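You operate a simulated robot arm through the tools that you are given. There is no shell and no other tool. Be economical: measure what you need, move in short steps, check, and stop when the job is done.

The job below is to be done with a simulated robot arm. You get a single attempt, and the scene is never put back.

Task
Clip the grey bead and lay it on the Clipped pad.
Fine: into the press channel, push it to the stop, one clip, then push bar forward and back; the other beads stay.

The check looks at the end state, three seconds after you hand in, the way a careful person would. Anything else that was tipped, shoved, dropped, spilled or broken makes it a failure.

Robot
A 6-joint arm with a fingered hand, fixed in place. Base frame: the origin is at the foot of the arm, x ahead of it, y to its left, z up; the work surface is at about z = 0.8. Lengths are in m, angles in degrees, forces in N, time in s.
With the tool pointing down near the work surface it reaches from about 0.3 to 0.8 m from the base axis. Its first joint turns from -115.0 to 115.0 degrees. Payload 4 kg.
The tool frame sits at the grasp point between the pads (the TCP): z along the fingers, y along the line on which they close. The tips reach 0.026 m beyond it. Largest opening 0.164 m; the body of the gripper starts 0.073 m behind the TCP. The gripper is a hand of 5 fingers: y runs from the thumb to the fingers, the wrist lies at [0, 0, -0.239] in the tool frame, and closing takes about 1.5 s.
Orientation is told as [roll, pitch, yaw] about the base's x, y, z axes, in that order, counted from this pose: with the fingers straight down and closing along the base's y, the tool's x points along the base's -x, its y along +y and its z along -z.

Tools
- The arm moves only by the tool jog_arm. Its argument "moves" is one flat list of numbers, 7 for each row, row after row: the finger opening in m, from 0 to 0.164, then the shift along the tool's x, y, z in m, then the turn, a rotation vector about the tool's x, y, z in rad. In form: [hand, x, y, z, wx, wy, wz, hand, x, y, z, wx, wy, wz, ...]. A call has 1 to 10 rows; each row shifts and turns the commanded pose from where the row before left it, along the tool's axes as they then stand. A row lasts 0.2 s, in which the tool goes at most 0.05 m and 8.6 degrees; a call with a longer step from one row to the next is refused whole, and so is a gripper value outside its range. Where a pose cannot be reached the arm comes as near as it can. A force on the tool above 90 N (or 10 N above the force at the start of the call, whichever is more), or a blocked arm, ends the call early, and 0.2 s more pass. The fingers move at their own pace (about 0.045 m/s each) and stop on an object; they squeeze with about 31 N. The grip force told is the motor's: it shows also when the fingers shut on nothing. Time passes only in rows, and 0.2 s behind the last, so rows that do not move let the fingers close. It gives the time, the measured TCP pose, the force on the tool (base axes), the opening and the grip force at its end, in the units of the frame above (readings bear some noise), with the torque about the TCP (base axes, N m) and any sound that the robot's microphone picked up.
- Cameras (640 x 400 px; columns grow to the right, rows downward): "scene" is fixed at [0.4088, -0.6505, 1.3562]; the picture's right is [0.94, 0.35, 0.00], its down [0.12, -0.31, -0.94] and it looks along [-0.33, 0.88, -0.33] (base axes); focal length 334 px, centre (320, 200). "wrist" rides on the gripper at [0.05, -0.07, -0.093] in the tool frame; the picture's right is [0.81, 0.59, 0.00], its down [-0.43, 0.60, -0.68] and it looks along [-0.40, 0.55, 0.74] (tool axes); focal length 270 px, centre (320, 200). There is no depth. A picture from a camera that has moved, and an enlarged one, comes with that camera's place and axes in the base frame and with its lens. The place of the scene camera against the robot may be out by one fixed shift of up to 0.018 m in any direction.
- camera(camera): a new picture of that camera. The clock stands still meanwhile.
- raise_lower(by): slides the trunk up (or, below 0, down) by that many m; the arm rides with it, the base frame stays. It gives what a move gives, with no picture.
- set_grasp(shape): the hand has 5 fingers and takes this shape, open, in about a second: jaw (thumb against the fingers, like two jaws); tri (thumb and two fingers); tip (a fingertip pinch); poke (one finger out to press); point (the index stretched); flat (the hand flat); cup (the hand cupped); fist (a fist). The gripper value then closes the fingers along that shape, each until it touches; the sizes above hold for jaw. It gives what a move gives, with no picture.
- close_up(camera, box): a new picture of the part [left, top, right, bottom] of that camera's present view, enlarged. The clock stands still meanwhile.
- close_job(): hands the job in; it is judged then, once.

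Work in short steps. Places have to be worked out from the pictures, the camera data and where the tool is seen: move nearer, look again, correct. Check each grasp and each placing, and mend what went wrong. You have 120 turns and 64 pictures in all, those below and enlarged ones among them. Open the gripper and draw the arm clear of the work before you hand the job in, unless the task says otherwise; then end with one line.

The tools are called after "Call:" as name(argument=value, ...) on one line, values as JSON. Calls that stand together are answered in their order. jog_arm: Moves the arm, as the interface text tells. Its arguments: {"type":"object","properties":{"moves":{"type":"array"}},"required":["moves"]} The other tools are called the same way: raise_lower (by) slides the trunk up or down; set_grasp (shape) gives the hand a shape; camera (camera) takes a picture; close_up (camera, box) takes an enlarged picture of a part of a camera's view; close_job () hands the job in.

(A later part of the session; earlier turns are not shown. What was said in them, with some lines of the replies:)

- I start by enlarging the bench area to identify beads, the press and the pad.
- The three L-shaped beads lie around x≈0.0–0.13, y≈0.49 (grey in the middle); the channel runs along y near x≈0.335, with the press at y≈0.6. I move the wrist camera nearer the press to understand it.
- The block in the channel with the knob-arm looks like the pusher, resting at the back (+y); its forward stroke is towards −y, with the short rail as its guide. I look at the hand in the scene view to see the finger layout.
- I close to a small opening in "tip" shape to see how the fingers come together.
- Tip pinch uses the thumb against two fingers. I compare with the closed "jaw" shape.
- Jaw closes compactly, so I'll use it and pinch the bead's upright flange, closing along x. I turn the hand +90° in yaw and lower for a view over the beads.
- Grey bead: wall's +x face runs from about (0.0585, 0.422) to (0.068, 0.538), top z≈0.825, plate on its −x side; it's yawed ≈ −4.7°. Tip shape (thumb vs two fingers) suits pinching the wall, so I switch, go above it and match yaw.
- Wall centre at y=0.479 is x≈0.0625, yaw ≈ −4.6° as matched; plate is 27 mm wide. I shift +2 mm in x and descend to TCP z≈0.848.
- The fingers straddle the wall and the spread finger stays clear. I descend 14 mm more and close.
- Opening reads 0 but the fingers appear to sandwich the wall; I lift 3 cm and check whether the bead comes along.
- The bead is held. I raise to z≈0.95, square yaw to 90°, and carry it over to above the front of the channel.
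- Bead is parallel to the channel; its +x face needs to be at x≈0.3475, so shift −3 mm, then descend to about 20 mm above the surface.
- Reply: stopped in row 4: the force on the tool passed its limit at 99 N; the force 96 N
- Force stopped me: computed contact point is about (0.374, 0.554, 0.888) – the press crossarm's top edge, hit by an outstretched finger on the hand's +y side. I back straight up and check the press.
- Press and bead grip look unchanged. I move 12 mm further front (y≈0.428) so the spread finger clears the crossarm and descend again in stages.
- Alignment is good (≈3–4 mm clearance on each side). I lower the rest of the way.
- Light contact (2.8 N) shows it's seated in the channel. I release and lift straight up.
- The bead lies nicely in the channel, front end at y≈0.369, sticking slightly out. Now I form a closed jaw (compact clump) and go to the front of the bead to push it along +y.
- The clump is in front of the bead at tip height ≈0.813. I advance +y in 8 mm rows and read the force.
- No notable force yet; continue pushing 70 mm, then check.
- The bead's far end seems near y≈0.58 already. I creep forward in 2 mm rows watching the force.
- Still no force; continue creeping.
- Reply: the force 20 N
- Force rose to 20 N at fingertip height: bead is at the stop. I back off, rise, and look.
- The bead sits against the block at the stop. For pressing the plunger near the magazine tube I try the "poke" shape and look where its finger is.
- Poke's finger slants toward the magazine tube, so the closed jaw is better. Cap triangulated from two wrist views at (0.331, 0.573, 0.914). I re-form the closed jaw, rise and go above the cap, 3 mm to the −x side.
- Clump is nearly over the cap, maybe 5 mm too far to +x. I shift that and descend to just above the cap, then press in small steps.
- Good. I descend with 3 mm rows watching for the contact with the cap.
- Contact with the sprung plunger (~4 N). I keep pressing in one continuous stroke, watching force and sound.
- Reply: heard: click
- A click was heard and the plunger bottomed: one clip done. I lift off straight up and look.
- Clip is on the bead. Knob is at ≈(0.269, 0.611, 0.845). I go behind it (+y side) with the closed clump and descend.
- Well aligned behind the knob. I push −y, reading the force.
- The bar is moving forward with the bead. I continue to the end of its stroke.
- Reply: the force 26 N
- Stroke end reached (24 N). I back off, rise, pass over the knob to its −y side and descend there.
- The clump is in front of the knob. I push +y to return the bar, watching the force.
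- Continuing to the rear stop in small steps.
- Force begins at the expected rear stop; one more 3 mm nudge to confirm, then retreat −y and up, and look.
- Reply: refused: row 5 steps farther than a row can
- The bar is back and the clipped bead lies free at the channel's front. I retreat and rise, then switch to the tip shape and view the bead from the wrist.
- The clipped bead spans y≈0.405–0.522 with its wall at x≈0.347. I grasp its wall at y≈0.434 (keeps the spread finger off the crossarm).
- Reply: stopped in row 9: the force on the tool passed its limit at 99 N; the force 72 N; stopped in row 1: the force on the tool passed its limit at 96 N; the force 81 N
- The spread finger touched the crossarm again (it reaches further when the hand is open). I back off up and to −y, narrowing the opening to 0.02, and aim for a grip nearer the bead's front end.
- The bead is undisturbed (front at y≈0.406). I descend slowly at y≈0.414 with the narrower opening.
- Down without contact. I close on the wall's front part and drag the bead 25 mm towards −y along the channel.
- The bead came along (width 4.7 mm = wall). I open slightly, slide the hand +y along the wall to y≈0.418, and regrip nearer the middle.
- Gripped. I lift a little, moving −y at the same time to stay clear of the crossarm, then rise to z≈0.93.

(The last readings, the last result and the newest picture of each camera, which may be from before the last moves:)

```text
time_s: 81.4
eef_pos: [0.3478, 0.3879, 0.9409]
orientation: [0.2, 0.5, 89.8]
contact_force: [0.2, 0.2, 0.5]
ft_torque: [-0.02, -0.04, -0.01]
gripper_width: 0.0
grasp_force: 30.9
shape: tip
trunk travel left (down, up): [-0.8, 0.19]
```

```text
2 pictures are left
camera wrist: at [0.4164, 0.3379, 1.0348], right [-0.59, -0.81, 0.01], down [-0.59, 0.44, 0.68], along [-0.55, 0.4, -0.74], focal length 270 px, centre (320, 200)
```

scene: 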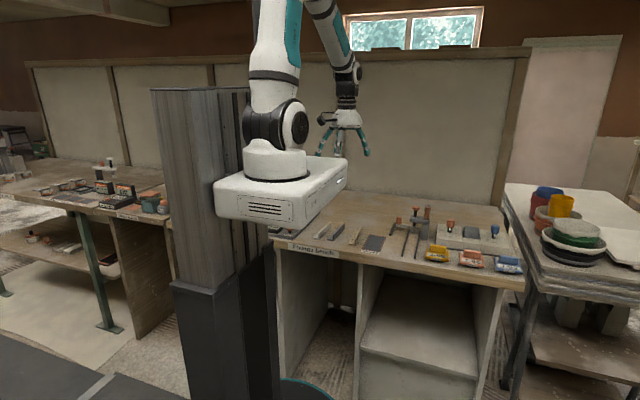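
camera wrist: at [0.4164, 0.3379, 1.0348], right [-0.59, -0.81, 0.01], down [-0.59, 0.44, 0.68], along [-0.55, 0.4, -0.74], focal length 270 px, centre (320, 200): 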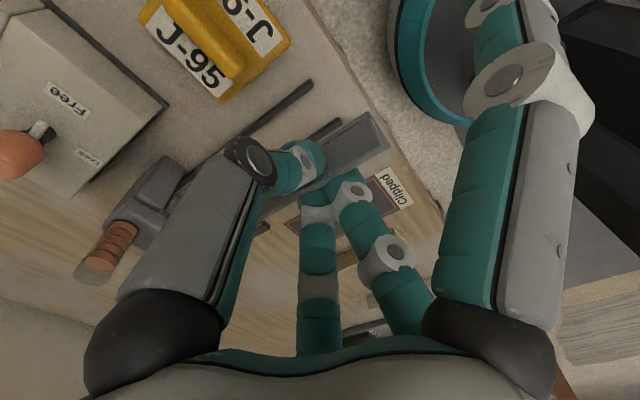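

The bead is held; its centre is about 25 mm +y of the TCP. Pad spans x≈0.171–0.235, y≈0.396–0.522. I carry it over, first −x, then +y, to TCP ≈(0.205, 0.4345).

Call:
jog_arm(moves=[0, 0, 0.04, 0, 0, 0, 0, 0, 0, 0.04, 0, 0, 0, 0, 0, 0, 0.04, 0, 0, 0, 0, 0, -0.023, 0.023, 0, 0, 0, 0, 0, -0.0235, 0, 0, 0, 0, 0, 0, 0, 0, 0.02, 0, 0, 0, 0, 0, 0, 0.02, 0, 0, 0, 0, 0, 0, 0, 0, 0, 0])

Call:
jog_arm(moves=[0, 0, 0, 0.02, 0, 0, 0, 0, 0, 0, 0.02, 0, 0, 0, 0, 0, 0, 0.012, 0, 0, 0, 0, 0, 0, 0, 0, 0, 0])

Call:
close_up(camera="scene", box=[340, 205, 430, 270])

```text
time_s: 83.2
eef_pos: [0.2029, 0.4343, 0.8989]
orientation: [0.2, 0.4, 89.7]
contact_force: [-0.6, -0.4, 0.2]
ft_torque: [0.01, 0.04, 0.02]
gripper_width: 0.0002
grasp_force: 31.4
shape: tip
trunk travel left (down, up): [-0.8, 0.19]
```

```text
time_s: 84.2
eef_pos: [0.2032, 0.4368, 0.8464]
orientation: [0.1, 0.4, 89.6]
contact_force: [0.0, 0.6, 0.1]
ft_torque: [-0.03, 0.02, 0.02]
gripper_width: 0.0
grasp_force: 31.1
shape: tip
trunk travel left (down, up): [-0.8, 0.19]
```

```text
6.15 times, centred on (385, 238) of scene
camera zoom: at [0.4088, -0.6505, 1.3562], right [0.94, 0.35, 0.0], down [0.12, -0.31, -0.94], along [-0.33, 0.88, -0.33], focal length 2054 px, centre (-80, -31)
```

zoom: 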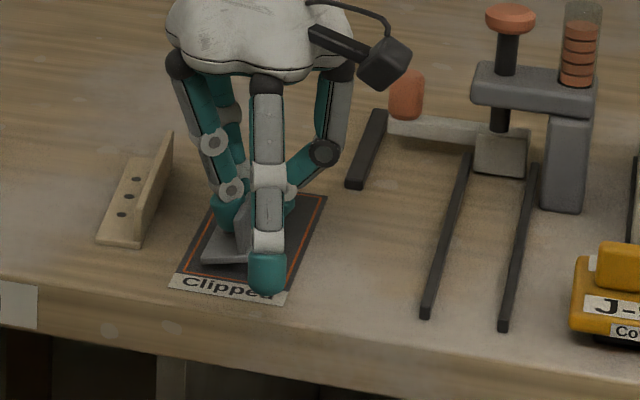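

The bead hovers ≈9 mm above the pad, aligned. I nudge +3 mm in y and lower until contact.

Call:
jog_arm(moves=[0, -0.003, 0, 0.004, 0, 0, 0, 0, 0, 0, 0.003, 0, 0, 0, 0, 0, 0, 0, 0, 0, 0])

Call:
jog_arm(moves=[0, 0, 0, 0.0015, 0, 0, 0, 0, 0, 0, 0, 0, 0, 0])

```text
time_s: 85.0
eef_pos: [0.2056, 0.4395, 0.8405]
orientation: [0.2, 0.2, 89.7]
contact_force: [2.0, 0.9, 6.7]
ft_torque: [0.03, 0.05, 0.03]
gripper_width: 0.0001
grasp_force: 31.4
shape: tip
trunk travel left (down, up): [-0.8, 0.19]
```

```text
time_s: 85.6
eef_pos: [0.2036, 0.4394, 0.8386]
orientation: [0.2, 0.2, 89.7]
contact_force: [2.2, 0.6, 6.8]
ft_torque: [0.02, 0.04, -0.03]
gripper_width: 0.0002
grasp_force: 31.2
shape: tip
trunk travel left (down, up): [-0.8, 0.19]
```

Contact with the pad at 6.8 N. I release gently and lift straight up, then clear.

Call:
jog_arm(moves=[0.02, 0, 0, 0, 0, 0, 0, 0.02, 0, 0, 0, 0, 0, 0, 0.02, 0, 0, -0.01, 0, 0, 0, 0.02, 0, 0, -0.02, 0, 0, 0, 0.02, 0, 0, -0.03, 0, 0, 0, 0.02, 0, 0, -0.04, 0, 0, 0, 0.02, 0, 0, -0.04, 0, 0, 0, 0.02, 0, 0, -0.04, 0, 0, 0, 0.06, 0, 0, 0, 0, 0, 0])

Call:
close_up(camera="scene", box=[310, 195, 440, 275])

```text
time_s: 87.6
eef_pos: [0.2039, 0.442, 1.0189]
orientation: [0.3, 0.4, 89.7]
contact_force: [-1.2, 0.0, 0.2]
ft_torque: [-0.01, 0.0, -0.01]
gripper_width: 0.0536
grasp_force: 0.0
shape: tip
trunk travel left (down, up): [-0.8, 0.19]
```

```text
4.92 times, centred on (375, 235) of scene
camera zoom: at [0.4088, -0.6505, 1.3562], right [0.94, 0.35, 0.0], down [0.12, -0.31, -0.94], along [-0.33, 0.88, -0.33], focal length 1643 px, centre (49, 28)
```

zoom: 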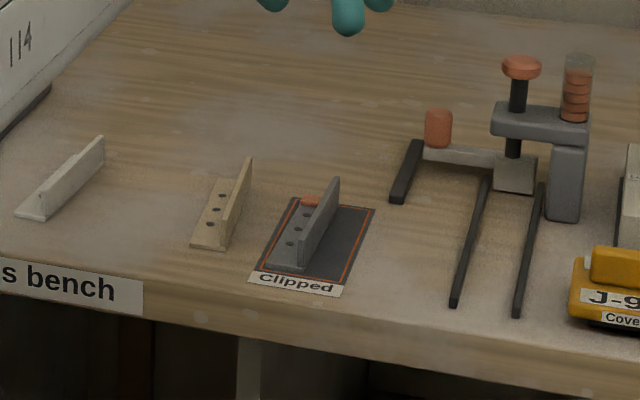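

The grey bead lies clipped on the pad, the other two beads haven't moved, the push bar is back, and the hand is open and well clear. I hand the job in.

Call:
close_job()

```text
The job is handed in.
```

The grey bead has one clip and lies on the Clipped pad. The push bar is back at its rear stop, and the other beads look unmoved. A spread finger bumped the press crossarm at just under 100 N three times along the way, but the press looked unharmed in the last picture.
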